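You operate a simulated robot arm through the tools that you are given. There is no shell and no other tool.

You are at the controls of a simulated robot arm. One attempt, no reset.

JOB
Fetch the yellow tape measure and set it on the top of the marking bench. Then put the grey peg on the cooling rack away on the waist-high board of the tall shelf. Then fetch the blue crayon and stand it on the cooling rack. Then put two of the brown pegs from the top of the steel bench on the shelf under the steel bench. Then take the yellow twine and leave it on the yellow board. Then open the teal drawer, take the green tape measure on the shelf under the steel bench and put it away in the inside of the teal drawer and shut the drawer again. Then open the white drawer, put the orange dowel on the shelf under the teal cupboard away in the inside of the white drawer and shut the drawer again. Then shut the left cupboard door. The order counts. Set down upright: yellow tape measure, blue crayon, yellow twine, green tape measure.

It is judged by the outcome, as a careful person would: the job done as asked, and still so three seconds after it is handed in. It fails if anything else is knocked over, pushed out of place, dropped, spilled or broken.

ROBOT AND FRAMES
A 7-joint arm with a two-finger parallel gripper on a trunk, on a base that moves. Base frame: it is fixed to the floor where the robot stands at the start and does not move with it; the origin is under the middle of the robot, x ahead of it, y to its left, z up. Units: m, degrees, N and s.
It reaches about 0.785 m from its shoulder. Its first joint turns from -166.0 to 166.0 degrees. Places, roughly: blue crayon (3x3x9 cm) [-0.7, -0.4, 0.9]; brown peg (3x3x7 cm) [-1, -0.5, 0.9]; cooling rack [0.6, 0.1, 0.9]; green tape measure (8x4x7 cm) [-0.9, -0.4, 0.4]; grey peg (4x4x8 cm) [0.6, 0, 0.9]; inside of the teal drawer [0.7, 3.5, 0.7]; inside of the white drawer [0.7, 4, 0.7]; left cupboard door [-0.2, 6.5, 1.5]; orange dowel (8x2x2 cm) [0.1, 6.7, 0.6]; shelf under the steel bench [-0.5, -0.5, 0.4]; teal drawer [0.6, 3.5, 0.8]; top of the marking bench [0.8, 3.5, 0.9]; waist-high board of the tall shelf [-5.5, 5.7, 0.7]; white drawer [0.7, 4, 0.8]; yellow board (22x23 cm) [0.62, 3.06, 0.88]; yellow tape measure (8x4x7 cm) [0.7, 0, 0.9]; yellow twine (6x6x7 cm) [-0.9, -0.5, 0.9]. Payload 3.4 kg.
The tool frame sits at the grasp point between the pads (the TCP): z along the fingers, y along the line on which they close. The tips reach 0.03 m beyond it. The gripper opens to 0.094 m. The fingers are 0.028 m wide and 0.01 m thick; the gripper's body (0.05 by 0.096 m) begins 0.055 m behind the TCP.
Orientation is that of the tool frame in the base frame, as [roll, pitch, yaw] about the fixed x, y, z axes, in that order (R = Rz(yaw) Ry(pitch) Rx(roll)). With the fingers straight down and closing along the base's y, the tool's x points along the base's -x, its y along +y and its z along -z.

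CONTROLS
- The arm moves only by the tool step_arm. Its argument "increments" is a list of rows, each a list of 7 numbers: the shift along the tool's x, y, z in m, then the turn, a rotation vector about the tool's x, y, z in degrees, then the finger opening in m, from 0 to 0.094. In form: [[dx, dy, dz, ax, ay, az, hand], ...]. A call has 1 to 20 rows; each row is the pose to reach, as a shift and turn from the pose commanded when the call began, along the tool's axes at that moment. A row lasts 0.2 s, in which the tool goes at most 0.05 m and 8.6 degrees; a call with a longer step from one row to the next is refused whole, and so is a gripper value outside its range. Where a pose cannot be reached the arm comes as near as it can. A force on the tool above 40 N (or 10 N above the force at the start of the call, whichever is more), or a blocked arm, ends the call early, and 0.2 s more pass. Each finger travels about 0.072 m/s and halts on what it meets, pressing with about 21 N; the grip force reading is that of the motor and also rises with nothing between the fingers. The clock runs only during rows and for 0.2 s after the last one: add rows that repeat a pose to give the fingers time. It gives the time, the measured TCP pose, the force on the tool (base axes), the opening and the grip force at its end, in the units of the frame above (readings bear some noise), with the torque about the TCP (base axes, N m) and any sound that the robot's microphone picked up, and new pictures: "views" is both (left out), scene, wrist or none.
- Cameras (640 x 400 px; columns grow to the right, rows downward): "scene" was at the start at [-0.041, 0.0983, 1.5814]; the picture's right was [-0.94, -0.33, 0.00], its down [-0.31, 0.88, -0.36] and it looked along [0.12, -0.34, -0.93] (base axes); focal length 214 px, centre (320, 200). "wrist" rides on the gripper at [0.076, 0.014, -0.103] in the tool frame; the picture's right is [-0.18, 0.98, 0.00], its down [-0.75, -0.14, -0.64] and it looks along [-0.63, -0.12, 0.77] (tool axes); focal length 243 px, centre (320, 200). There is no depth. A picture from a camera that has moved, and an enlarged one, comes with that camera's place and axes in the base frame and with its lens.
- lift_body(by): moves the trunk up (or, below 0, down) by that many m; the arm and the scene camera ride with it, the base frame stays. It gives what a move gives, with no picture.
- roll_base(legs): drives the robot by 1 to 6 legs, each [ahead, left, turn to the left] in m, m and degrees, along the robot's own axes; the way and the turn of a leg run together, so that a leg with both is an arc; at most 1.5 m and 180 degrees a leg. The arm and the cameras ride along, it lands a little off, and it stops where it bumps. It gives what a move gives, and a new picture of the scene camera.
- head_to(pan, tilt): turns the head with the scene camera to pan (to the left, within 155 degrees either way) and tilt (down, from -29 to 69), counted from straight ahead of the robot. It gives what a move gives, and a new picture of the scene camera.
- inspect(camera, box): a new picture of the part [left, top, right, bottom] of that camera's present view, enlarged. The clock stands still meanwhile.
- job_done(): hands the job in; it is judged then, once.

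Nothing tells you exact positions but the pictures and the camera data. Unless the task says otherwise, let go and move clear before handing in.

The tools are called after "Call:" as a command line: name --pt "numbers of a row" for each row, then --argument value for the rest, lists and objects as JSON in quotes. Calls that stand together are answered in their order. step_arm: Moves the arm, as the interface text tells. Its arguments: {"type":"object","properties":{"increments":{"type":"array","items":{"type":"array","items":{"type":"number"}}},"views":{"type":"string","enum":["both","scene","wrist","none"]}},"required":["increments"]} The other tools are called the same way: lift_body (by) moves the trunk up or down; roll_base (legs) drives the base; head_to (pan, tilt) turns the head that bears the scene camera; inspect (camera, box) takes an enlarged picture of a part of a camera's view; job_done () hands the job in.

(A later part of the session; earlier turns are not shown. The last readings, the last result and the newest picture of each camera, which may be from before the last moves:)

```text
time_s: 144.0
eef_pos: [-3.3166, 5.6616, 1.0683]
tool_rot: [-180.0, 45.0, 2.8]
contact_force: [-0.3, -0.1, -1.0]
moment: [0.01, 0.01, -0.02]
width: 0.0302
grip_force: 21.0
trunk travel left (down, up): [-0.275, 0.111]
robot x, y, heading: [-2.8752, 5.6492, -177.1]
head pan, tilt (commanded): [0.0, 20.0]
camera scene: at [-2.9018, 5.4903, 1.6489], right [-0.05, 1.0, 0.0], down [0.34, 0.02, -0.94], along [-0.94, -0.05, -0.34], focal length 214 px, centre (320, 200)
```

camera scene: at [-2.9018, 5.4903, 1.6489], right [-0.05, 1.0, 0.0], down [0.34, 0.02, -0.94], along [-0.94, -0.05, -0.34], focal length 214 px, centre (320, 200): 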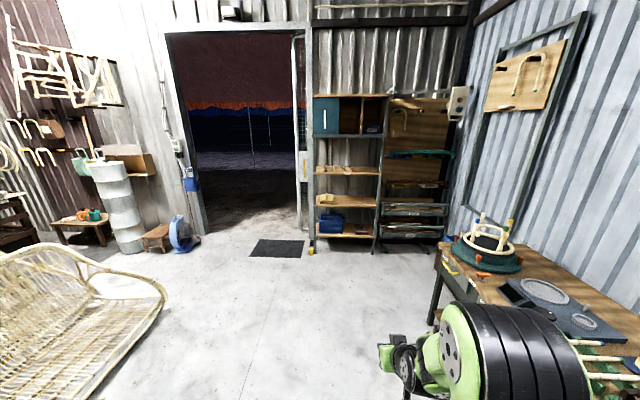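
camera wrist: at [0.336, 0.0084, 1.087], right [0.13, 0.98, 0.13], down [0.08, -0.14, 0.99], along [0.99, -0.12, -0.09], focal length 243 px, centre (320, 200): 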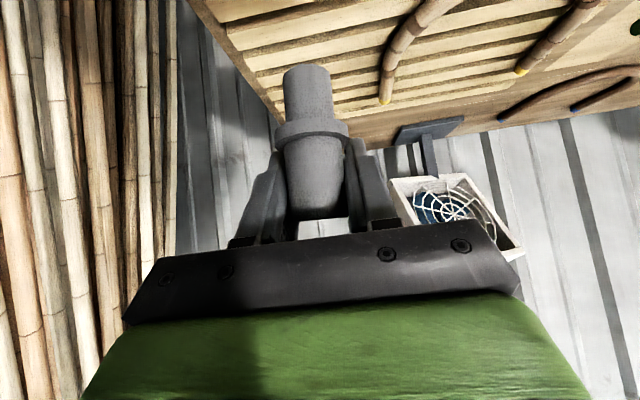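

Still clear ahead. I continue toward the shelf with a slight shift right and a heading correction.

Call:
roll_base --legs '[[1.3, -0.14, -2.9]]'

Call:
inspect --camera "scene" --box '[290, 80, 450, 280]'

```text
time_s: 150.5
eef_pos: [-4.6101, 5.8097, 1.0669]
tool_rot: [-179.9, 44.9, -1.0]
contact_force: [-0.3, -0.2, -0.4]
moment: [0.02, 0.01, 0.02]
width: 0.0301
grip_force: 20.7
trunk travel left (down, up): [-0.275, 0.111]
robot x, y, heading: [-4.1743, 5.7615, 179.2]
head pan, tilt (commanded): [0.0, 20.0]
camera scene: at [-4.2063, 5.6118, 1.6489], right [0.02, 1.0, 0.0], down [0.34, -0.01, -0.94], along [-0.94, 0.02, -0.34], focal length 214 px, centre (320, 200)
```

scene: 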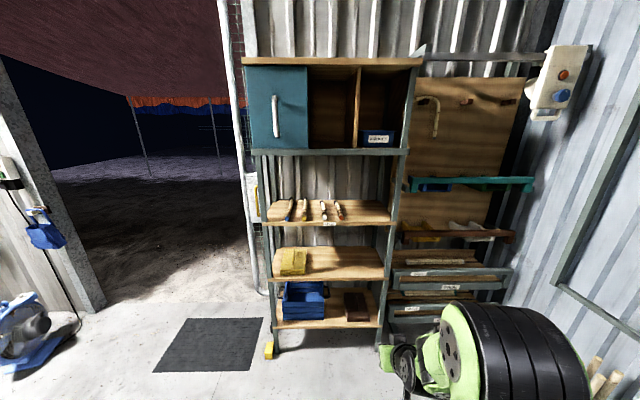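

```text
2.00 times, centred on (370, 180) of scene
camera zoom: at [-4.2063, 5.6118, 1.6489], right [0.02, 1.0, 0.0], down [0.34, -0.01, -0.94], along [-0.94, 0.02, -0.34], focal length 429 px, centre (220, 240)
```

zoom: 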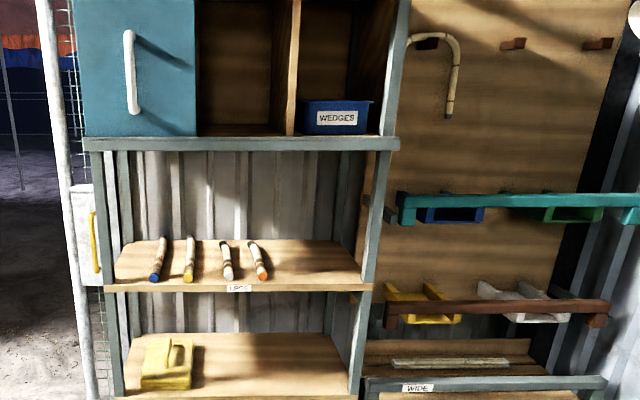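

The waist board spans x≈-5.68…-5.30, y≈5.34–6.01 at z≈0.72, with free space at y≈5.82. I lower the trunk 0.2 m and drive nearer.

Call:
lift_body --by -0.2

Call:
roll_base --legs '[[0.58, -0.02, 0.8]]'

Call:
inspect --camera "wrist" --box '[0, 0, 640, 400]'

```text
time_s: 152.7
eef_pos: [-4.6093, 5.8095, 0.8681]
tool_rot: [-180.0, 44.9, -1.1]
contact_force: [-0.6, -0.6, -0.9]
moment: [0.01, 0.03, 0.0]
width: 0.0304
grip_force: 21.3
trunk travel left (down, up): [-0.075, 0.311]
robot x, y, heading: [-4.1714, 5.7586, 179.2]
head pan, tilt (commanded): [0.0, 20.0]
```

```text
time_s: 156.0
eef_pos: [-5.1849, 5.8386, 0.868]
tool_rot: [-180.0, 45.1, -0.9]
contact_force: [0.2, -0.5, -1.0]
moment: [-0.03, 0.02, -0.01]
width: 0.0302
grip_force: 20.7
trunk travel left (down, up): [-0.075, 0.311]
robot x, y, heading: [-4.7457, 5.7935, 179.3]
head pan, tilt (commanded): [0.0, 20.0]
camera scene: at [-4.7813, 5.6409, 1.449], right [0.02, 1.0, 0.0], down [0.34, -0.01, -0.94], along [-0.94, 0.01, -0.34], focal length 214 px, centre (320, 200)
```

scene: 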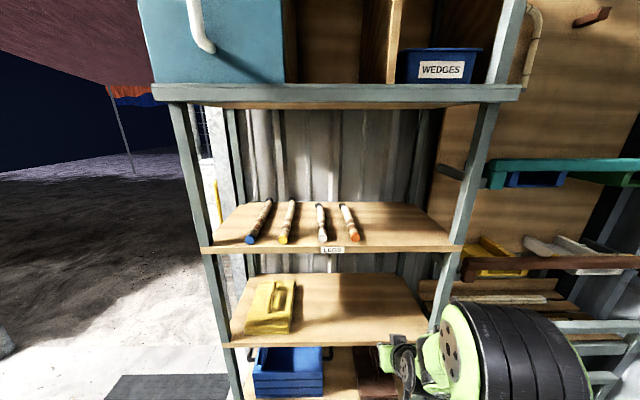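

```text
1.00 times, centred on (320, 200) of wrist (not enlarged: the box is as wide or as high as the picture)
camera zoom: at [-5.06, 5.8217, 0.8866], right [-0.14, -0.98, 0.13], down [-0.08, 0.14, 0.99], along [-0.99, 0.13, -0.1], focal length 243 px, centre (320, 200)
```

zoom: 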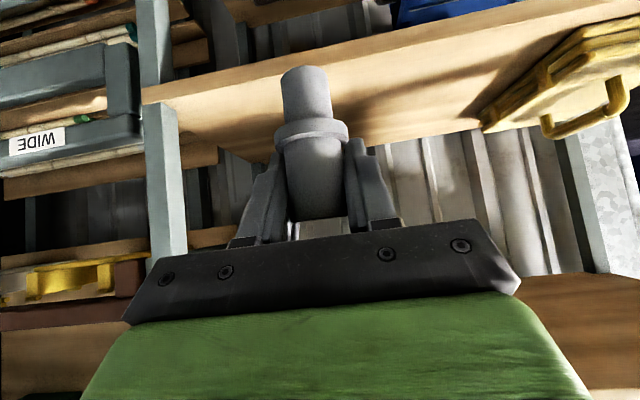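

The board top is at z≈0.715; the peg's bottom is 6.6 cm below the TCP. I lower the trunk a bit more and creep ahead so the peg comes over the board's front edge.

Call:
lift_body --by -0.05

Call:
roll_base --legs '[[0.1, 0, 0.5]]'

Call:
inspect --camera "wrist" --box '[0, 0, 640, 400]'

```text
time_s: 156.9
eef_pos: [-5.1845, 5.8381, 0.8183]
tool_rot: [-179.9, 44.9, -0.8]
contact_force: [-0.4, 0.0, -0.1]
moment: [0.02, 0.01, -0.03]
width: 0.03
grip_force: 21.2
trunk travel left (down, up): [-0.025, 0.361]
robot x, y, heading: [-4.7472, 5.7907, 179.1]
head pan, tilt (commanded): [0.0, 20.0]
```

```text
time_s: 158.0
eef_pos: [-5.2855, 5.8366, 0.819]
tool_rot: [-180.0, 44.9, -0.4]
contact_force: [-0.1, -0.2, -1.1]
moment: [0.0, 0.01, 0.0]
width: 0.0303
grip_force: 21.1
trunk travel left (down, up): [-0.025, 0.361]
robot x, y, heading: [-4.8442, 5.7928, 179.7]
head pan, tilt (commanded): [0.0, 20.0]
camera scene: at [-4.8807, 5.6417, 1.3989], right [0.01, 1.0, 0.0], down [0.34, 0.0, -0.94], along [-0.94, 0.01, -0.34], focal length 214 px, centre (320, 200)
```

scene: 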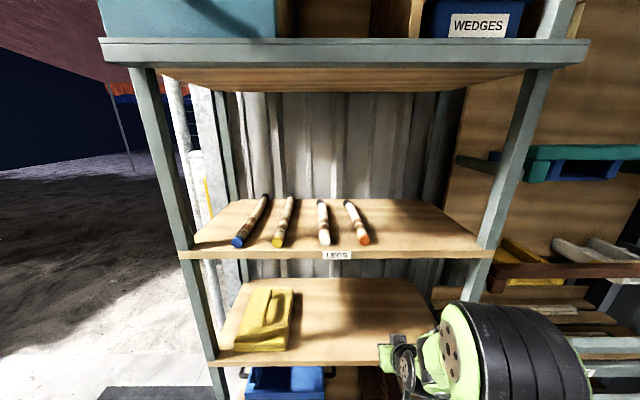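

```text
1.00 times, centred on (320, 200) of wrist (not enlarged: the box is as wide or as high as the picture)
camera zoom: at [-5.1606, 5.8203, 0.8364], right [-0.14, -0.98, 0.13], down [-0.08, 0.14, 0.99], along [-0.99, 0.12, -0.1], focal length 243 px, centre (320, 200)
```

zoom: 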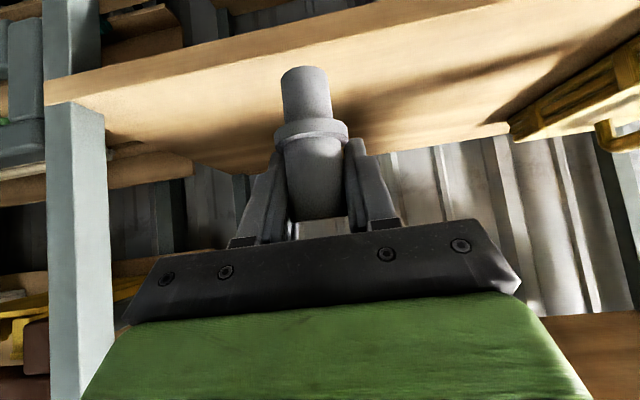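

The peg is over the board's front edge. I extend 0.12 m inward, level.

Call:
step_arm --pt "-0.0283 0 0.0283 0 0 0 0.015" --pt "-0.0566 0 0.0566 0 0 0 0.015" --pt "-0.0849 0 0.0849 0 0 0 0.015" --views "both"

```text
time_s: 158.8
eef_pos: [-5.4055, 5.8348, 0.8211]
tool_rot: [-180.0, 45.0, -0.3]
contact_force: [0.1, -0.5, -0.8]
moment: [-0.01, -0.01, 0.02]
width: 0.0302
grip_force: 21.1
trunk travel left (down, up): [-0.025, 0.361]
robot x, y, heading: [-4.8462, 5.7938, 179.8]
head pan, tilt (commanded): [0.0, 20.0]
camera scene: at [-4.88, 5.6418, 1.3989], right [0.01, 1.0, 0.0], down [0.34, 0.0, -0.94], along [-0.94, 0.01, -0.34], focal length 214 px, centre (320, 200)
camera wrist: at [-5.2798, 5.8198, 0.8388], right [-0.14, -0.98, 0.13], down [-0.08, 0.14, 0.99], along [-0.99, 0.12, -0.1], focal length 243 px, centre (320, 200)
```

scene: 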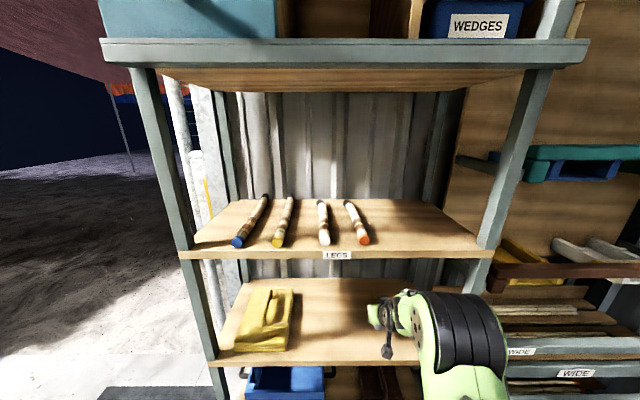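
wrist: 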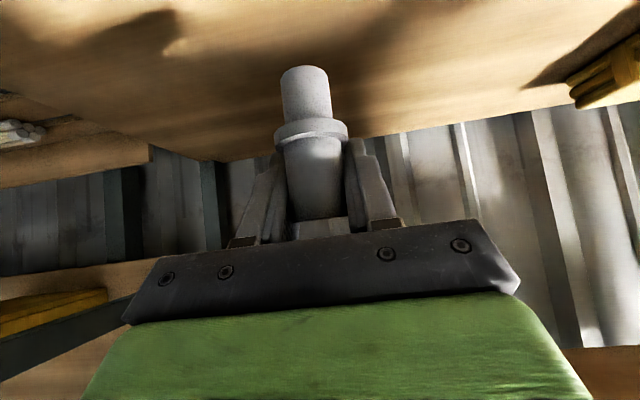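

Inside the shelf and clear of the posts. Now lowering toward the board.

Call:
step_arm --pt "0.0106 0 0.0106 0 0 0 0.015" --pt "0.0212 0 0.0212 0 0 0 0.015" --views "wrist"

Call:
step_arm --pt "0.0028 0 0.0028 0 0 0 0.015" --pt "0.0042 0 0.0042 0 0 0 0.015" --views "none"

```text
time_s: 159.4
eef_pos: [-5.4049, 5.8356, 0.7882]
tool_rot: [-180.0, 45.0, -0.3]
contact_force: [0.0, 0.0, 0.4]
moment: [-0.02, 0.04, 0.01]
width: 0.0301
grip_force: 20.8
trunk travel left (down, up): [-0.025, 0.361]
robot x, y, heading: [-4.8459, 5.7933, 179.4]
head pan, tilt (commanded): [0.0, 20.0]
camera wrist: at [-5.2801, 5.8204, 0.8071], right [-0.14, -0.98, 0.13], down [-0.08, 0.14, 0.99], along [-0.99, 0.13, -0.1], focal length 243 px, centre (320, 200)
```

wrist: 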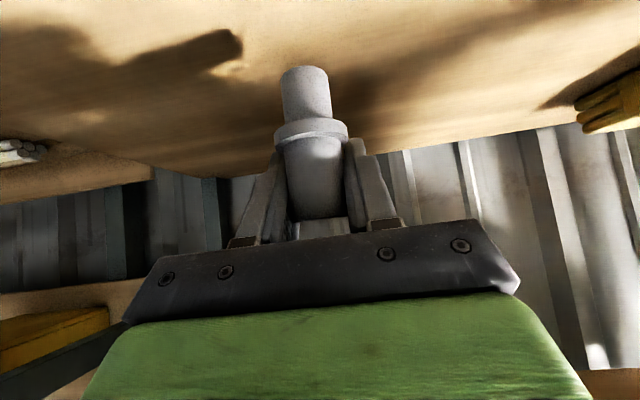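

```text
time_s: 160.0
eef_pos: [-5.4044, 5.8361, 0.7822]
tool_rot: [-179.9, 45.1, -0.4]
contact_force: [0.9, -0.5, -0.1]
moment: [0.07, 0.0, 0.04]
width: 0.0301
grip_force: 21.3
trunk travel left (down, up): [-0.025, 0.361]
robot x, y, heading: [-4.8442, 5.7936, 179.6]
head pan, tilt (commanded): [0.0, 20.0]
```

Call:
step_arm --pt "0.0021 0 0.0021 0 0 0 0.015" --pt "0.0035 0 0.0035 0 0 0 0.015" --views "none"

Call:
step_arm --pt "0.0021 0 0.0021 0 0 0 0.015" --pt "0.0035 0 0.0035 0 0 0 0.015" --views "wrist"

```text
time_s: 160.6
eef_pos: [-5.4057, 5.8365, 0.7783]
tool_rot: [-179.9, 45.0, -0.4]
contact_force: [0.8, -0.2, -0.3]
moment: [0.02, 0.02, 0.01]
width: 0.0302
grip_force: 21.3
trunk travel left (down, up): [-0.025, 0.361]
robot x, y, heading: [-4.8433, 5.7965, 179.4]
head pan, tilt (commanded): [0.0, 20.0]
```

```text
time_s: 161.2
eef_pos: [-5.4051, 5.836, 0.7711]
tool_rot: [180.0, 45.1, -0.4]
contact_force: [0.4, -0.1, -0.3]
moment: [-0.04, 0.04, 0.01]
width: 0.0301
grip_force: 21.0
trunk travel left (down, up): [-0.025, 0.361]
robot x, y, heading: [-4.843, 5.7899, 179.5]
head pan, tilt (commanded): [0.0, 20.0]
camera wrist: at [-5.2799, 5.8212, 0.7906], right [-0.14, -0.98, 0.13], down [-0.08, 0.14, 0.99], along [-0.99, 0.12, -0.1], focal length 243 px, centre (320, 200)
```

wrist: 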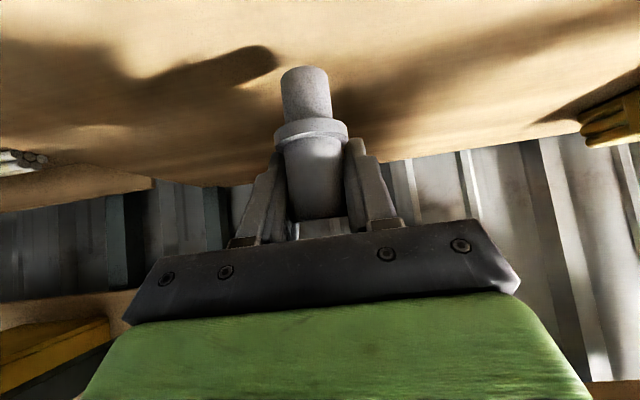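

Not touching yet; the shadow is closing on the peg's foot. I continue in small steps.

Call:
step_arm --pt "0.0021 0 0.0021 0 0 0 0.015" --pt "0.0042 0 0.0042 0 0 0 0.015" --views "none"

Call:
step_arm --pt "0.0014 0 0.0014 0 0 0 0.015" --pt "0.0028 0 0.0028 0 0 0 0.015" --views "wrist"

```text
time_s: 161.8
eef_pos: [-5.405, 5.8369, 0.767]
tool_rot: [180.0, 45.0, -0.4]
contact_force: [0.0, -0.7, 0.2]
moment: [0.03, 0.01, -0.04]
width: 0.0301
grip_force: 20.9
trunk travel left (down, up): [-0.025, 0.361]
robot x, y, heading: [-4.8468, 5.7933, 179.5]
head pan, tilt (commanded): [0.0, 20.0]
```

```text
time_s: 162.4
eef_pos: [-5.404, 5.8362, 0.7629]
tool_rot: [179.9, 44.9, -0.4]
contact_force: [-0.1, -0.9, -0.9]
moment: [0.02, 0.03, -0.04]
width: 0.0301
grip_force: 20.8
trunk travel left (down, up): [-0.025, 0.361]
robot x, y, heading: [-4.8466, 5.7963, 179.8]
head pan, tilt (commanded): [0.0, 20.0]
camera wrist: at [-5.2799, 5.8206, 0.7809], right [-0.14, -0.98, 0.13], down [-0.08, 0.14, 0.99], along [-0.99, 0.12, -0.1], focal length 243 px, centre (320, 200)
```

wrist: 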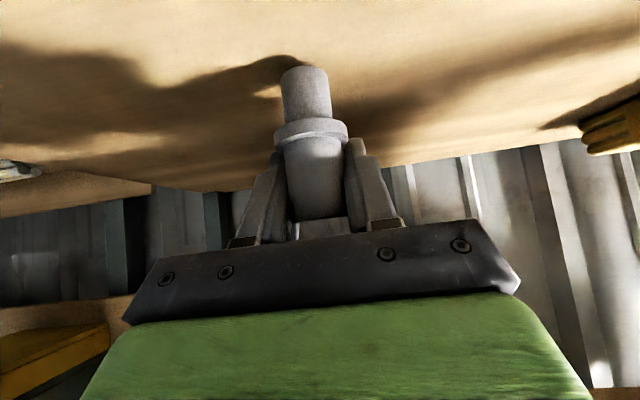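

Call:
step_arm --pt "0.0014 0 0.0014 0 0 0 0.015" --pt "0.0028 0 0.0028 0 0 0 0.015" --views "none"

Call:
step_arm --pt "0.0014 0 0.0014 0 0 0 0.015" --pt "0.0028 0 0.0028 0 0 0 0.015" --views "wrist"

```text
time_s: 163.0
eef_pos: [-5.4038, 5.8358, 0.7583]
tool_rot: [-179.9, 45.0, -0.3]
contact_force: [-0.9, -0.5, 0.3]
moment: [-0.01, 0.02, 0.01]
width: 0.0301
grip_force: 21.4
trunk travel left (down, up): [-0.025, 0.361]
robot x, y, heading: [-4.8471, 5.7936, 179.7]
head pan, tilt (commanded): [0.0, 20.0]
```

```text
time_s: 163.6
eef_pos: [-5.4051, 5.8354, 0.7547]
tool_rot: [-179.9, 45.0, -0.4]
contact_force: [-1.2, -0.7, 0.1]
moment: [-0.01, 0.0, 0.02]
width: 0.0302
grip_force: 20.8
trunk travel left (down, up): [-0.025, 0.361]
robot x, y, heading: [-4.8434, 5.791, 179.7]
head pan, tilt (commanded): [0.0, 20.0]
camera wrist: at [-5.2802, 5.8207, 0.7729], right [-0.14, -0.98, 0.13], down [-0.08, 0.14, 0.99], along [-0.99, 0.12, -0.1], focal length 243 px, centre (320, 200)
```

wrist: 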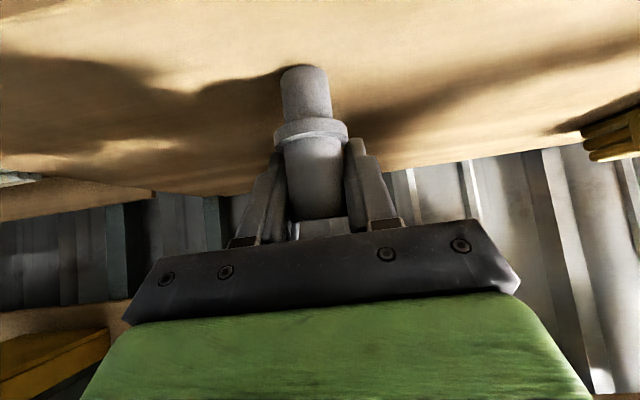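

Almost there; the shadow now meets the foot. Two more small steps.

Call:
step_arm --pt "0.0014 0 0.0014 0 0 0 0.015" --pt "0.0025 0 0.0025 0 0 0 0.015" --views "none"

Call:
step_arm --pt "0.0014 0 0.0014 0 0 0 0.015" --pt "0.0025 0 0.0025 0 0 0 0.015" --views "wrist"

```text
time_s: 164.2
eef_pos: [-5.4054, 5.836, 0.7539]
tool_rot: [-180.0, 45.4, -0.4]
contact_force: [1.7, -0.7, 12.4]
moment: [-0.02, -0.29, -0.01]
width: 0.0303
grip_force: 20.9
trunk travel left (down, up): [-0.025, 0.361]
robot x, y, heading: [-4.8459, 5.7886, 179.6]
head pan, tilt (commanded): [0.0, 20.0]
```

```text
time_s: 164.8
eef_pos: [-5.4049, 5.8363, 0.7505]
tool_rot: [180.0, 45.3, -0.4]
contact_force: [-2.2, -1.2, 17.4]
moment: [-0.03, -0.17, 0.02]
width: 0.0302
grip_force: 20.6
trunk travel left (down, up): [-0.025, 0.361]
robot x, y, heading: [-4.848, 5.7926, 179.7]
head pan, tilt (commanded): [0.0, 20.0]
camera wrist: at [-5.2803, 5.8207, 0.7673], right [-0.14, -0.98, 0.13], down [-0.07, 0.14, 0.99], along [-0.99, 0.12, -0.09], focal length 243 px, centre (320, 200)
```

wrist: 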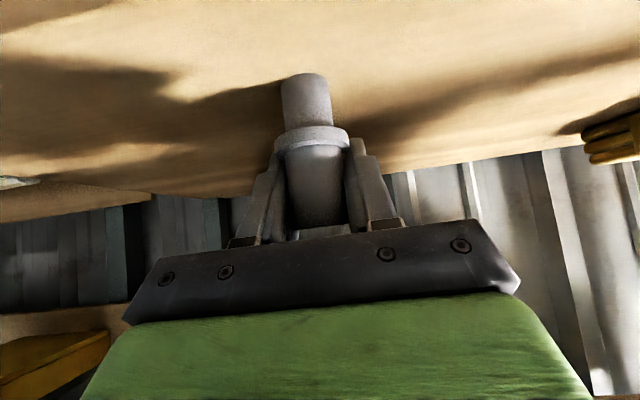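

Contact. I ease off a touch and open the fingers.

Call:
step_arm --pt "-0.0018 0 -0.0018 0 0 0 0.025" --pt "-0.0018 0 -0.0018 0 0 0 0.035" --pt "-0.0018 0 -0.0018 0 0 0 0.055" --pt "-0.0018 0 -0.0018 0 0 0 0.07" --pt "-0.0018 0 -0.0018 0 0 0 0.07" --views "wrist"

```text
time_s: 166.0
eef_pos: [-5.4058, 5.8378, 0.7506]
tool_rot: [179.9, 44.9, -0.4]
contact_force: [0.6, -0.3, -0.7]
moment: [0.0, 0.01, -0.01]
width: 0.0701
grip_force: 0.0
trunk travel left (down, up): [-0.025, 0.361]
robot x, y, heading: [-4.8455, 5.792, 179.5]
head pan, tilt (commanded): [0.0, 20.0]
camera wrist: at [-5.2804, 5.8211, 0.7683], right [-0.14, -0.98, 0.13], down [-0.08, 0.14, 0.99], along [-0.99, 0.12, -0.1], focal length 243 px, centre (320, 200)
```

wrist: 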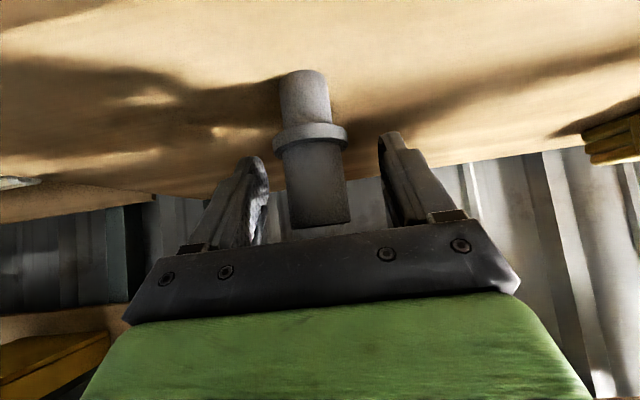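

The peg stands by itself on the board. I withdraw level, straight back.

Call:
step_arm --pt "0.0283 0 -0.0283 0 0 0 0.07" --pt "0.0566 0 -0.0566 0 0 0 0.07" --pt "0.0849 0 -0.0849 0 0 0 0.07" --pt "0.08 0 -0.12 0 0 0 0.07" --views "both"

```text
time_s: 167.0
eef_pos: [-5.2617, 5.8354, 0.7801]
tool_rot: [179.8, 45.0, -0.3]
contact_force: [-1.1, 0.6, -0.1]
moment: [0.01, 0.03, 0.02]
width: 0.0703
grip_force: 0.0
trunk travel left (down, up): [-0.025, 0.361]
robot x, y, heading: [-4.8485, 5.7947, 179.7]
head pan, tilt (commanded): [0.0, 20.0]
camera scene: at [-4.8789, 5.6416, 1.399], right [0.01, 1.0, 0.0], down [0.34, 0.0, -0.94], along [-0.94, 0.01, -0.34], focal length 214 px, centre (320, 200)
camera wrist: at [-5.1369, 5.8196, 0.7968], right [-0.14, -0.98, 0.13], down [-0.08, 0.14, 0.99], along [-0.99, 0.12, -0.1], focal length 243 px, centre (320, 200)
```

scene: 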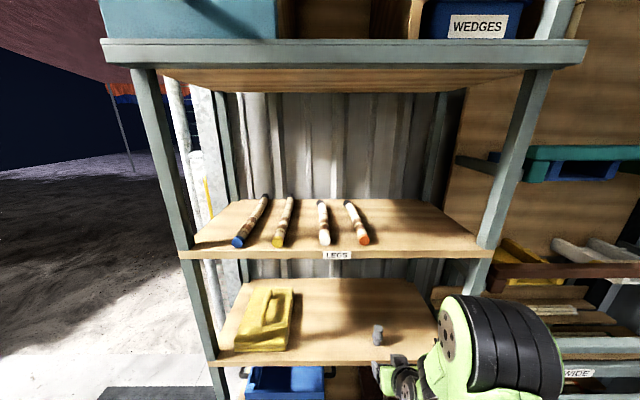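
wrist: 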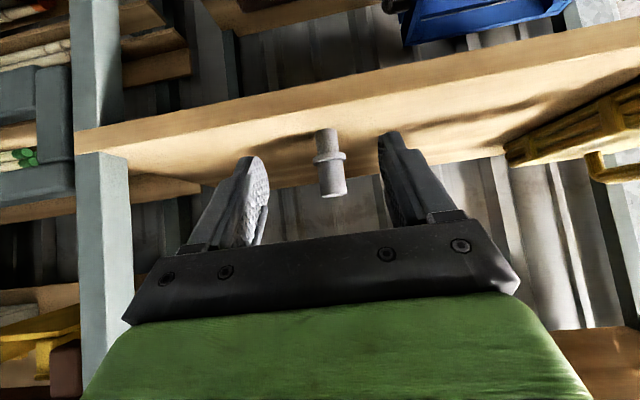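

The grey peg is put away. I back off, raise the trunk again and drive back along the aisle for the blue crayon.

Call:
roll_base --legs '[[-0.5, 0.0, 0.3]]'

Call:
lift_body --by 0.25

Call:
roll_base --legs '[[-1.2, 0.05, 0]]'

Call:
roll_base --legs '[[-1.2, 0.0, 0]]'

```text
time_s: 170.0
eef_pos: [-4.7577, 5.8313, 0.7781]
tool_rot: [180.0, 45.0, -0.5]
contact_force: [0.2, -0.1, -0.8]
moment: [-0.03, 0.01, 0.01]
width: 0.0699
grip_force: 0.1
trunk travel left (down, up): [-0.025, 0.361]
robot x, y, heading: [-4.3403, 5.7889, 179.4]
head pan, tilt (commanded): [0.0, 20.0]
camera scene: at [-4.3748, 5.6378, 1.399], right [0.01, 1.0, 0.0], down [0.34, 0.0, -0.94], along [-0.94, 0.01, -0.34], focal length 214 px, centre (320, 200)
```

scene: 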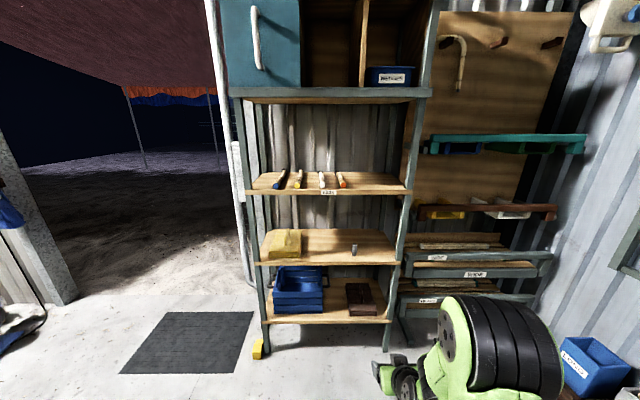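

```text
time_s: 172.6
eef_pos: [-4.7584, 5.8318, 1.0275]
tool_rot: [-180.0, 45.0, -0.5]
contact_force: [-0.3, -0.5, 0.0]
moment: [-0.01, 0.02, -0.01]
width: 0.0697
grip_force: 0.0
trunk travel left (down, up): [-0.275, 0.111]
robot x, y, heading: [-4.3433, 5.7866, 179.4]
head pan, tilt (commanded): [0.0, 20.0]
```

```text
time_s: 178.7
eef_pos: [-3.5609, 5.7736, 1.0286]
tool_rot: [180.0, 45.0, 0.0]
contact_force: [-0.4, 0.6, 0.2]
moment: [0.01, 0.04, 0.02]
width: 0.0701
grip_force: 0.1
trunk travel left (down, up): [-0.275, 0.111]
robot x, y, heading: [-3.1459, 5.7358, 180.3]
head pan, tilt (commanded): [0.0, 20.0]
camera scene: at [-3.1764, 5.5827, 1.6489], right [0.0, 1.0, 0.0], down [0.34, 0.0, -0.94], along [-0.94, 0.0, -0.34], focal length 214 px, centre (320, 200)
```

scene: 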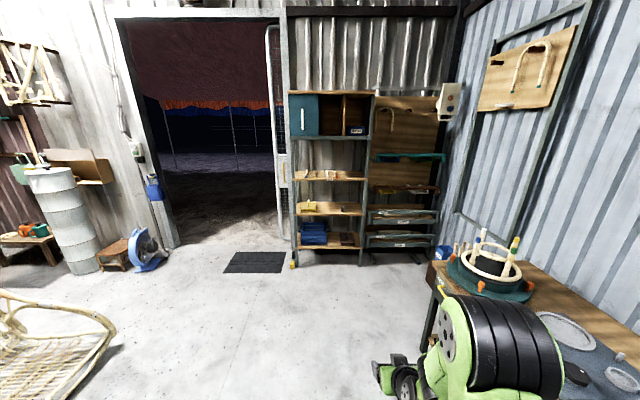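

```text
time_s: 184.7
eef_pos: [-2.3649, 5.7734, 1.0282]
tool_rot: [180.0, 45.1, 0.2]
contact_force: [0.0, -0.8, -0.1]
moment: [0.0, 0.02, 0.0]
width: 0.0699
grip_force: 0.0
trunk travel left (down, up): [-0.275, 0.111]
robot x, y, heading: [-1.9523, 5.7383, -180.1]
head pan, tilt (commanded): [0.0, 20.0]
camera scene: at [-1.9793, 5.5845, 1.6489], right [0.0, 1.0, 0.0], down [0.34, 0.0, -0.94], along [-0.94, 0.0, -0.34], focal length 214 px, centre (320, 200)
```

scene: 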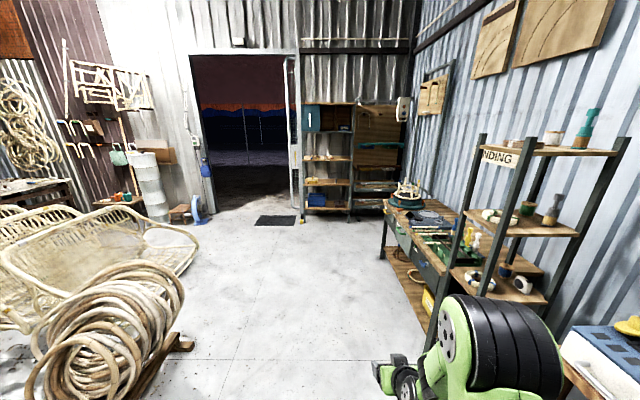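

Good, heading is steady. Backing further and then turning to face down the room.

Call:
roll_base --legs '[[-1.3, 0, 0], [-0.53, 0, 0]]'

Call:
roll_base --legs '[[0, 0, 90]]'

```text
time_s: 193.9
eef_pos: [-0.543, 5.7796, 1.0281]
tool_rot: [-180.0, 45.1, -0.7]
contact_force: [-0.2, 0.1, 0.1]
moment: [-0.01, -0.04, 0.04]
width: 0.0701
grip_force: 0.1
trunk travel left (down, up): [-0.275, 0.111]
robot x, y, heading: [-0.1263, 5.738, 179.3]
head pan, tilt (commanded): [0.0, 20.0]
camera scene: at [-0.1605, 5.5843, 1.6489], right [0.01, 1.0, 0.0], down [0.34, 0.0, -0.94], along [-0.94, 0.01, -0.34], focal length 214 px, centre (320, 200)
```

scene: 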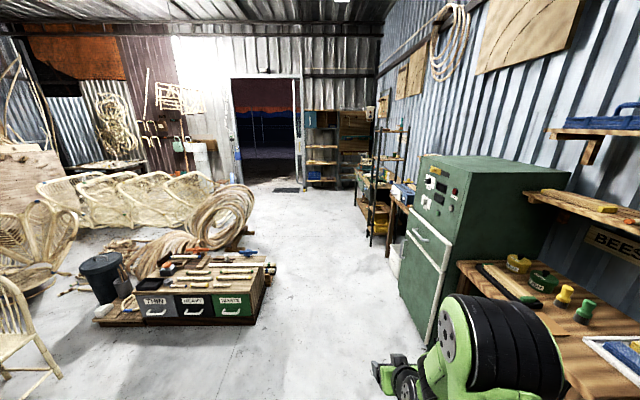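

```text
time_s: 198.1
eef_pos: [-0.1726, 5.3197, 1.0278]
tool_rot: [-179.9, 45.0, 89.1]
contact_force: [-0.1, 0.4, -0.6]
moment: [0.02, -0.03, 0.02]
width: 0.0699
grip_force: 0.0
trunk travel left (down, up): [-0.275, 0.111]
robot x, y, heading: [-0.1276, 5.7364, -91.1]
head pan, tilt (commanded): [0.0, 20.0]
camera scene: at [0.0251, 5.7001, 1.6489], right [-1.0, 0.02, 0.0], down [0.01, 0.34, -0.94], along [-0.02, -0.94, -0.34], focal length 214 px, centre (320, 200)
```

scene: 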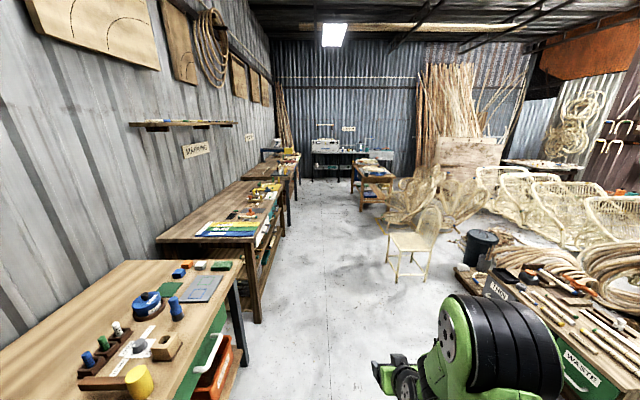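

The lane down the room is clear. Driving toward the steel bench.

Call:
roll_base --legs '[[1.4, 0.03, 1.1], [1.3, 0, 0]]'

Call:
roll_base --legs '[[1.3, 0, 0]]'

```text
time_s: 211.1
eef_pos: [-0.1837, 2.6391, 1.0285]
tool_rot: [179.9, 45.0, 89.0]
contact_force: [0.8, 0.1, -0.6]
moment: [0.0, 0.0, 0.01]
width: 0.07
grip_force: 0.1
trunk travel left (down, up): [-0.275, 0.111]
robot x, y, heading: [-0.1405, 3.0558, -91.1]
head pan, tilt (commanded): [0.0, 20.0]
camera scene: at [0.0138, 3.0187, 1.6489], right [-1.0, 0.02, 0.0], down [0.01, 0.34, -0.94], along [-0.02, -0.94, -0.34], focal length 214 px, centre (320, 200)
```

scene: 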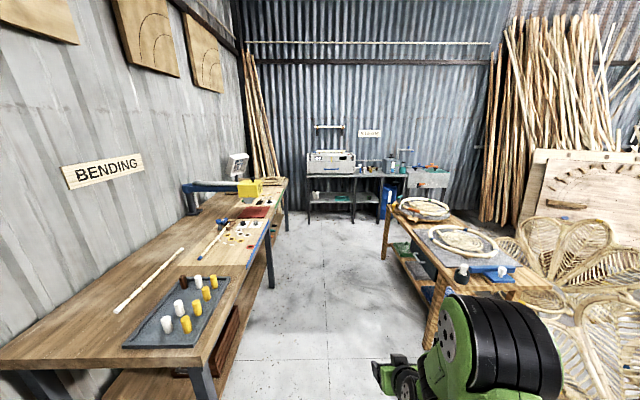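

```text
time_s: 217.7
eef_pos: [-0.2054, 1.3316, 1.027]
tool_rot: [179.9, 45.0, 89.0]
contact_force: [-0.2, -0.3, -0.1]
moment: [-0.02, 0.0, 0.0]
width: 0.0701
grip_force: 0.1
trunk travel left (down, up): [-0.275, 0.111]
robot x, y, heading: [-0.1641, 1.7478, -90.9]
head pan, tilt (commanded): [0.0, 20.0]
camera scene: at [-0.0087, 1.7098, 1.6489], right [-1.0, 0.02, 0.0], down [0.01, 0.34, -0.94], along [-0.02, -0.94, -0.34], focal length 214 px, centre (320, 200)
```

scene: 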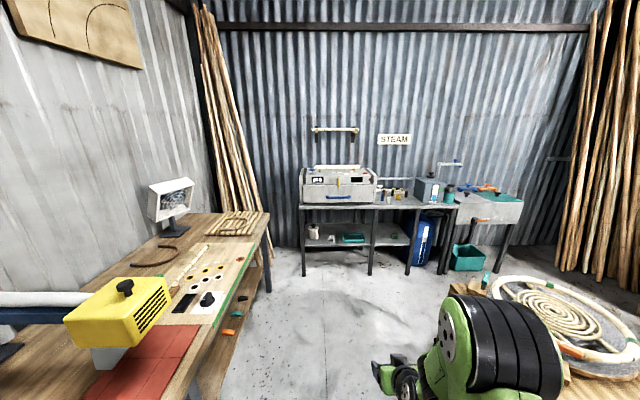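

Now the whole steel bench is in view. I zoom in to identify the items on its top and on the shelf below.

Call:
inspect --camera "scene" --box '[350, 165, 460, 235]'

Call:
inspect --camera "scene" --box '[290, 190, 430, 280]'

```text
5.71 times, centred on (405, 200) of scene
camera zoom: at [-0.0087, 1.7098, 1.6489], right [-1.0, 0.02, 0.0], down [0.01, 0.34, -0.94], along [-0.02, -0.94, -0.34], focal length 1226 px, centre (-166, 200)
```

zoom: 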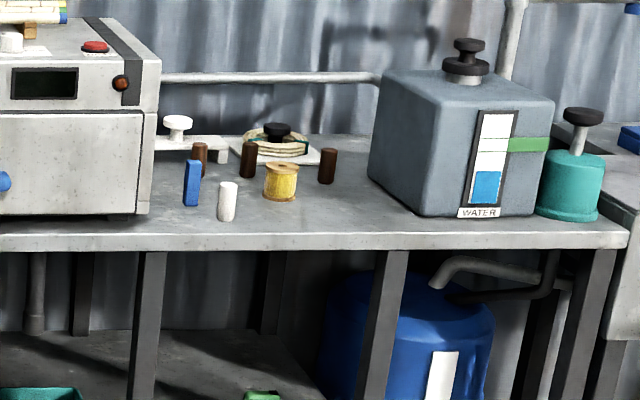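

```text
4.44 times, centred on (360, 235) of scene
camera zoom: at [-0.0087, 1.7098, 1.6489], right [-1.0, 0.02, 0.0], down [0.01, 0.34, -0.94], along [-0.02, -0.94, -0.34], focal length 953 px, centre (142, 44)
```

zoom: 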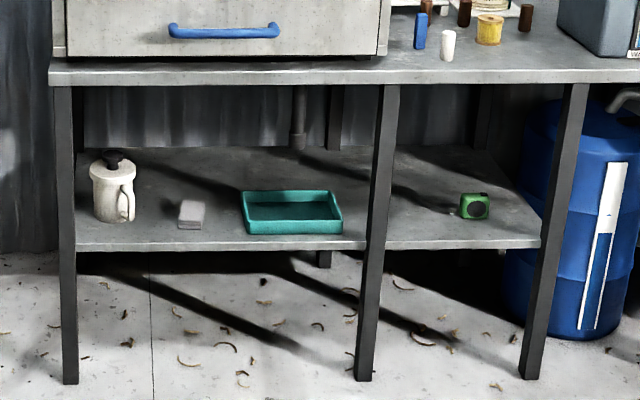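

Three brown pegs, the blue crayon (≈(-0.72,-0.41)), a white marker, the yellow spool and, on the lower shelf, the green tape measure are all identified. I bring the tool back to vertical before going in.

Call:
step_arm --pt "-0.0043 0 -0.0245 0 7.5 0 0.07" --pt "-0.0085 0 -0.049 0 15 0 0.07" --pt "-0.0128 0 -0.0735 0 22.5 0 0.07" --pt "-0.017 0 -0.098 0 30 0 0.07" --pt "-0.0213 0 -0.1225 0 37.5 0 0.07" --pt "-0.0255 0 -0.147 0 45 0 0.07" --pt "-0.0255 0 -0.147 0 45 0 0.07" --views "wrist"

Call:
roll_base --legs '[[1.3, 0, 0.9]]'

```text
time_s: 219.3
eef_pos: [-0.206, 1.4162, 1.1529]
tool_rot: [180.0, 0.1, 89.0]
contact_force: [0.3, 0.6, -0.7]
moment: [0.01, -0.01, 0.02]
width: 0.0699
grip_force: 0.0
trunk travel left (down, up): [-0.275, 0.111]
robot x, y, heading: [-0.1614, 1.7463, -91.0]
head pan, tilt (commanded): [0.0, 20.0]
camera wrist: at [-0.1917, 1.4921, 1.2535], right [0.98, -0.2, 0.0], down [-0.15, -0.75, 0.64], along [-0.13, -0.63, -0.77], focal length 243 px, centre (320, 200)
```

wrist: 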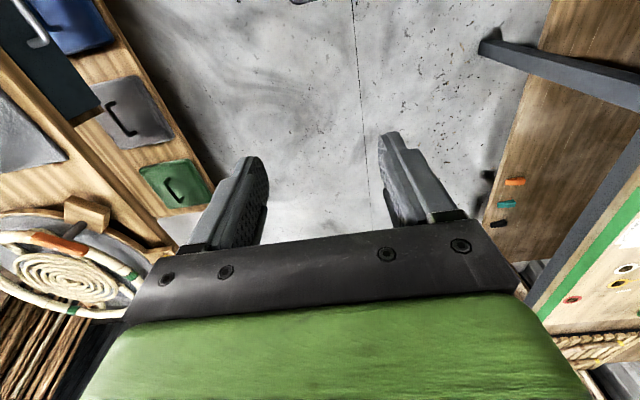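

```text
time_s: 225.8
eef_pos: [-0.1957, 0.1142, 1.1511]
tool_rot: [-180.0, 0.0, 91.0]
contact_force: [-0.2, 0.6, 0.8]
moment: [0.01, -0.01, 0.0]
width: 0.0702
grip_force: 0.1
trunk travel left (down, up): [-0.275, 0.111]
robot x, y, heading: [-0.1636, 0.4467, -88.9]
head pan, tilt (commanded): [0.0, 20.0]
camera scene: at [-0.0078, 0.4165, 1.6489], right [-1.0, -0.02, 0.0], down [-0.01, 0.34, -0.94], along [0.02, -0.94, -0.34], focal length 214 px, centre (320, 200)
```

scene: 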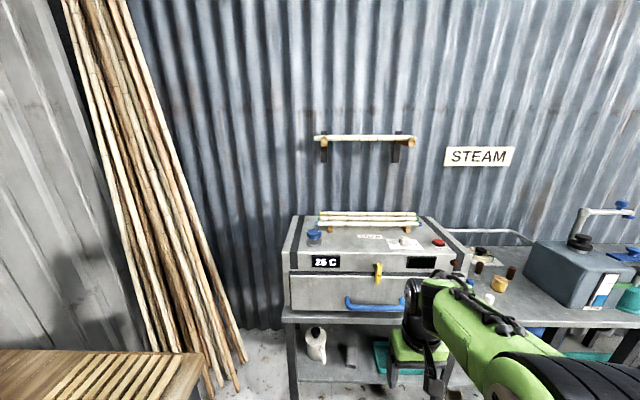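

At y≈0.45. Before strafing right I look at the gap between the woven-work table and the steel bench.

Call:
head_to --pan -80 --tilt 50

```text
time_s: 227.3
eef_pos: [-0.1957, 0.1165, 1.1512]
tool_rot: [180.0, 0.0, 91.0]
contact_force: [0.4, 0.7, 0.0]
moment: [-0.02, 0.02, 0.01]
width: 0.0702
grip_force: 0.0
trunk travel left (down, up): [-0.275, 0.111]
robot x, y, heading: [-0.165, 0.4497, -89.1]
head pan, tilt (commanded): [-80.0, 50.0]
camera scene: at [-0.0849, 0.4953, 1.6034], right [-0.19, 0.98, 0.0], down [0.75, 0.15, -0.64], along [-0.63, -0.12, -0.77], focal length 214 px, centre (320, 200)
```

scene: 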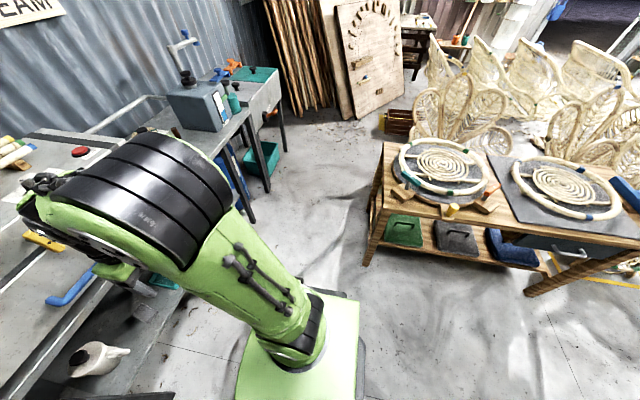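

The table's nearest leg is at about (-0.85, 0.74), so there is room at y≈0.3. I move in front of the crayon.

Call:
roll_base --legs '[[0.15, 0, -1.0], [0, -0.53, 0]]'

Call:
head_to --pan 0 --tilt 45

```text
time_s: 231.4
eef_pos: [-0.7298, -0.033, 1.151]
tool_rot: [179.8, 0.0, 90.4]
contact_force: [-0.6, -0.3, 0.6]
moment: [0.01, 0.01, -0.01]
width: 0.07
grip_force: 0.0
trunk travel left (down, up): [-0.275, 0.111]
robot x, y, heading: [-0.6908, 0.2969, -89.6]
head pan, tilt (commanded): [-80.0, 50.0]
camera scene: at [-0.6172, 0.3451, 1.6034], right [-0.18, 0.98, 0.0], down [0.75, 0.14, -0.64], along [-0.63, -0.12, -0.77], focal length 214 px, centre (320, 200)
```

scene: 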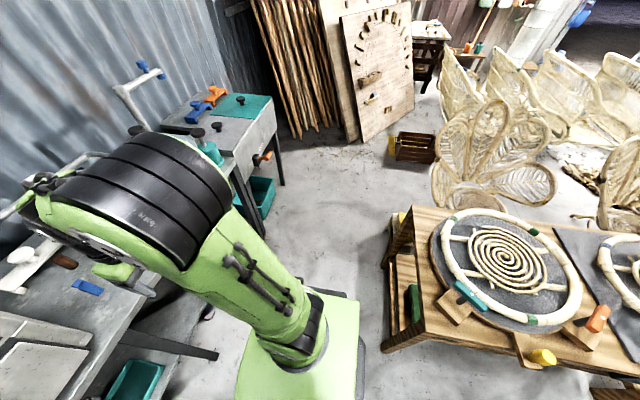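

```text
time_s: 232.9
eef_pos: [-0.7298, -0.0326, 1.1508]
tool_rot: [-180.0, 0.1, 90.4]
contact_force: [0.4, -1.2, 0.0]
moment: [0.02, -0.01, 0.04]
width: 0.0701
grip_force: 0.0
trunk travel left (down, up): [-0.275, 0.111]
robot x, y, heading: [-0.6935, 0.2997, -89.7]
head pan, tilt (commanded): [0.0, 45.0]
camera scene: at [-0.5402, 0.2777, 1.6102], right [-1.0, -0.01, 0.0], down [0.0, 0.71, -0.71], along [0.0, -0.71, -0.71], focal length 214 px, centre (320, 200)
```

scene: 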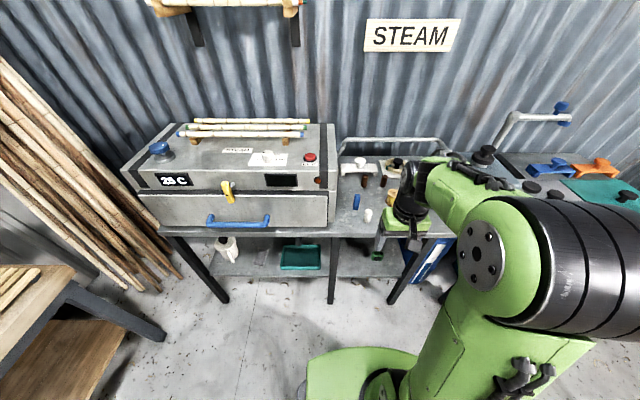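

Call:
inspect --camera "scene" --box '[300, 140, 460, 240]'

Call:
inspect --camera "wrist" --box '[0, 0, 640, 400]'

```text
4.00 times, centred on (380, 190) of scene
camera zoom: at [-0.5402, 0.2777, 1.6102], right [-1.0, -0.01, 0.0], down [0.0, 0.71, -0.71], along [0.0, -0.71, -0.71], focal length 858 px, centre (80, 240)
```

zoom: 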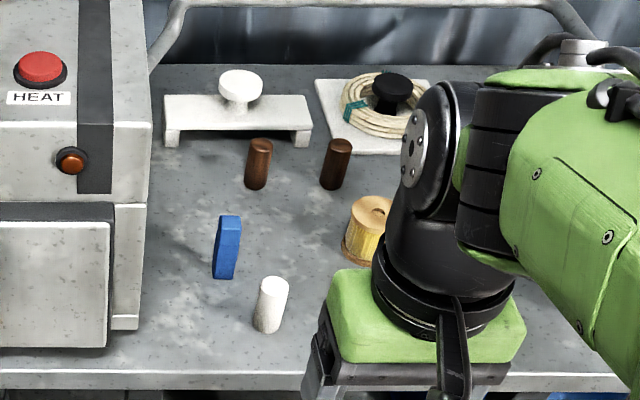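

```text
1.00 times, centred on (320, 200) of wrist (not enlarged: the box is as wide or as high as the picture)
camera zoom: at [-0.718, 0.0435, 1.2531], right [0.98, -0.18, 0.0], down [-0.14, -0.75, 0.64], along [-0.11, -0.63, -0.77], focal length 243 px, centre (320, 200)
```

zoom: 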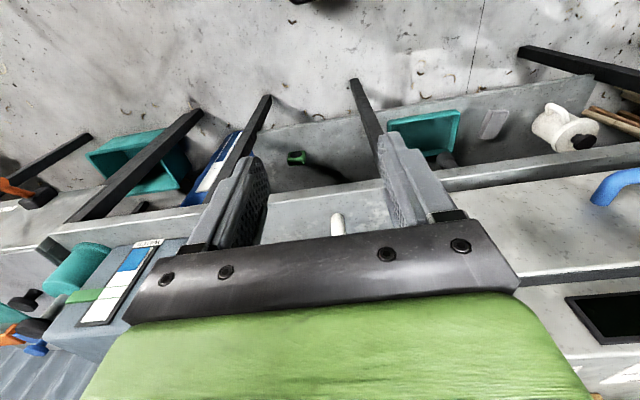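

Crayon at about (-0.710, -0.404) on the bench top (z≈0.872). I drive ahead 0.17 m and bring the hand above it.

Call:
roll_base --legs '[[0.17, 0, -0.3]]'

Call:
step_arm --pt "-0.03 0.005 0.0 0 0 0 0.07" --pt "-0.06 0.01 0.01 0 0 0 0.07" --pt "-0.09 0.015 0.03 0 0 0 0.07" --pt "-0.12 0.02 0.05 0 0 0 0.07" --views "both"

```text
time_s: 234.4
eef_pos: [-0.7321, -0.2038, 1.1499]
tool_rot: [-180.0, -0.1, 90.1]
contact_force: [0.0, -0.9, 0.4]
moment: [0.04, 0.01, 0.03]
width: 0.0703
grip_force: 0.2
trunk travel left (down, up): [-0.275, 0.111]
robot x, y, heading: [-0.6954, 0.1319, -89.9]
head pan, tilt (commanded): [0.0, 45.0]
camera scene: at [-0.5396, 0.1051, 1.6102], right [-1.0, 0.0, 0.0], down [0.0, 0.71, -0.71], along [0.0, -0.71, -0.71], focal length 214 px, centre (320, 200)
```

scene: 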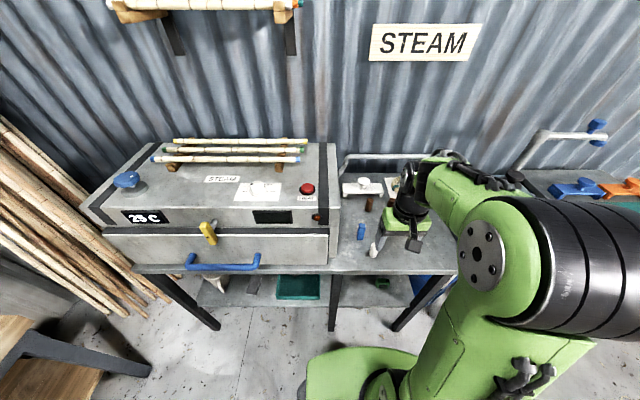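

```text
time_s: 235.4
eef_pos: [-0.7127, -0.3249, 1.0987]
tool_rot: [180.0, 0.0, 90.1]
contact_force: [0.3, -1.3, -0.1]
moment: [0.01, 0.0, 0.02]
width: 0.07
grip_force: 0.1
trunk travel left (down, up): [-0.275, 0.111]
robot x, y, heading: [-0.6963, 0.1301, -89.6]
head pan, tilt (commanded): [0.0, 45.0]
camera scene: at [-0.5395, 0.1047, 1.6102], right [-1.0, 0.0, 0.0], down [0.0, 0.71, -0.71], along [0.0, -0.71, -0.71], focal length 214 px, centre (320, 200)
camera wrist: at [-0.7008, -0.2501, 1.2008], right [0.98, -0.18, 0.0], down [-0.14, -0.75, 0.64], along [-0.12, -0.63, -0.77], focal length 243 px, centre (320, 200)
```

scene: 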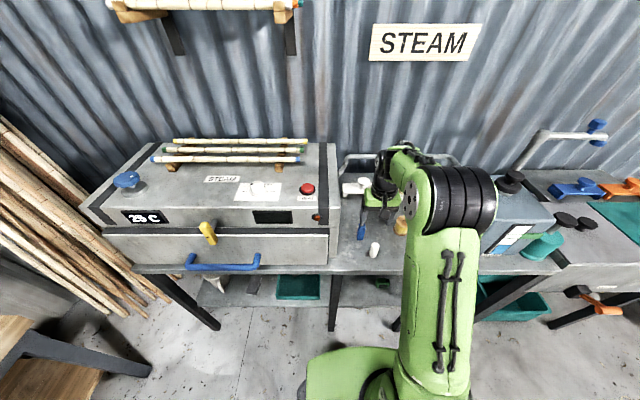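
wrist: 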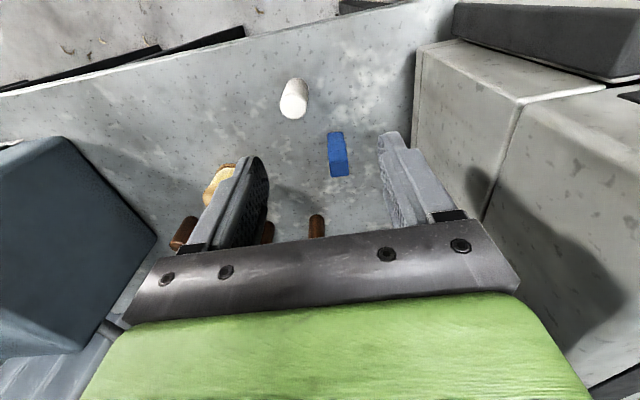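

Call:
inspect --camera "wrist" --box '[260, 60, 420, 190]'

```text
3.08 times, centred on (340, 125) of wrist
camera zoom: at [-0.7008, -0.2501, 1.2008], right [0.98, -0.18, 0.0], down [-0.14, -0.75, 0.64], along [-0.12, -0.63, -0.77], focal length 746 px, centre (258, 431)
```

zoom: 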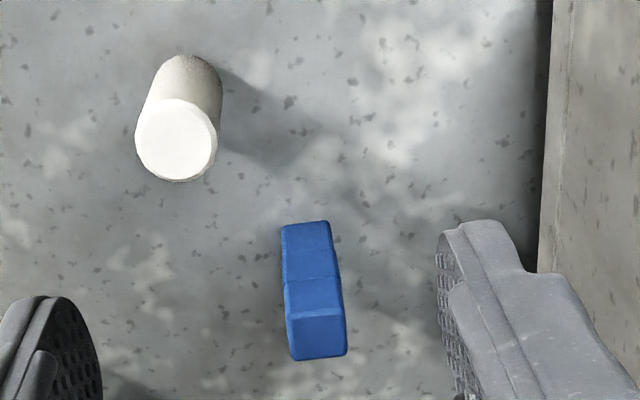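

The crayon is aligned with the fingers and centred at about (-0.7075, -0.406). I move over it and lower.

Call:
step_arm --pt "-0.04 0.003 0.01 0 0 0 0.065" --pt "-0.081 0.005 0.03 0 0 0 0.065" --pt "-0.081 0.005 0.07 0 0 0 0.065" --pt "-0.081 0.005 0.1 0 0 0 0.065" --views "wrist"

```text
time_s: 236.4
eef_pos: [-0.7071, -0.4038, 0.9995]
tool_rot: [180.0, 0.0, 90.0]
contact_force: [-0.2, 0.1, -0.1]
moment: [-0.01, -0.04, -0.01]
width: 0.0651
grip_force: 0.0
trunk travel left (down, up): [-0.275, 0.111]
robot x, y, heading: [-0.6933, 0.1312, -90.0]
head pan, tilt (commanded): [0.0, 45.0]
camera wrist: at [-0.6934, -0.3281, 1.101], right [0.98, -0.18, 0.0], down [-0.14, -0.75, 0.64], along [-0.12, -0.63, -0.77], focal length 243 px, centre (320, 200)
```

wrist: 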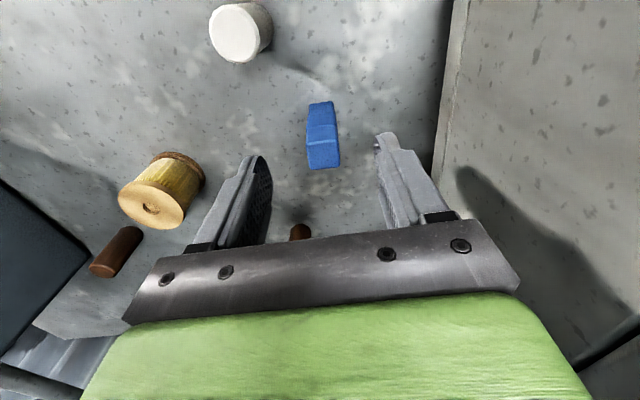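

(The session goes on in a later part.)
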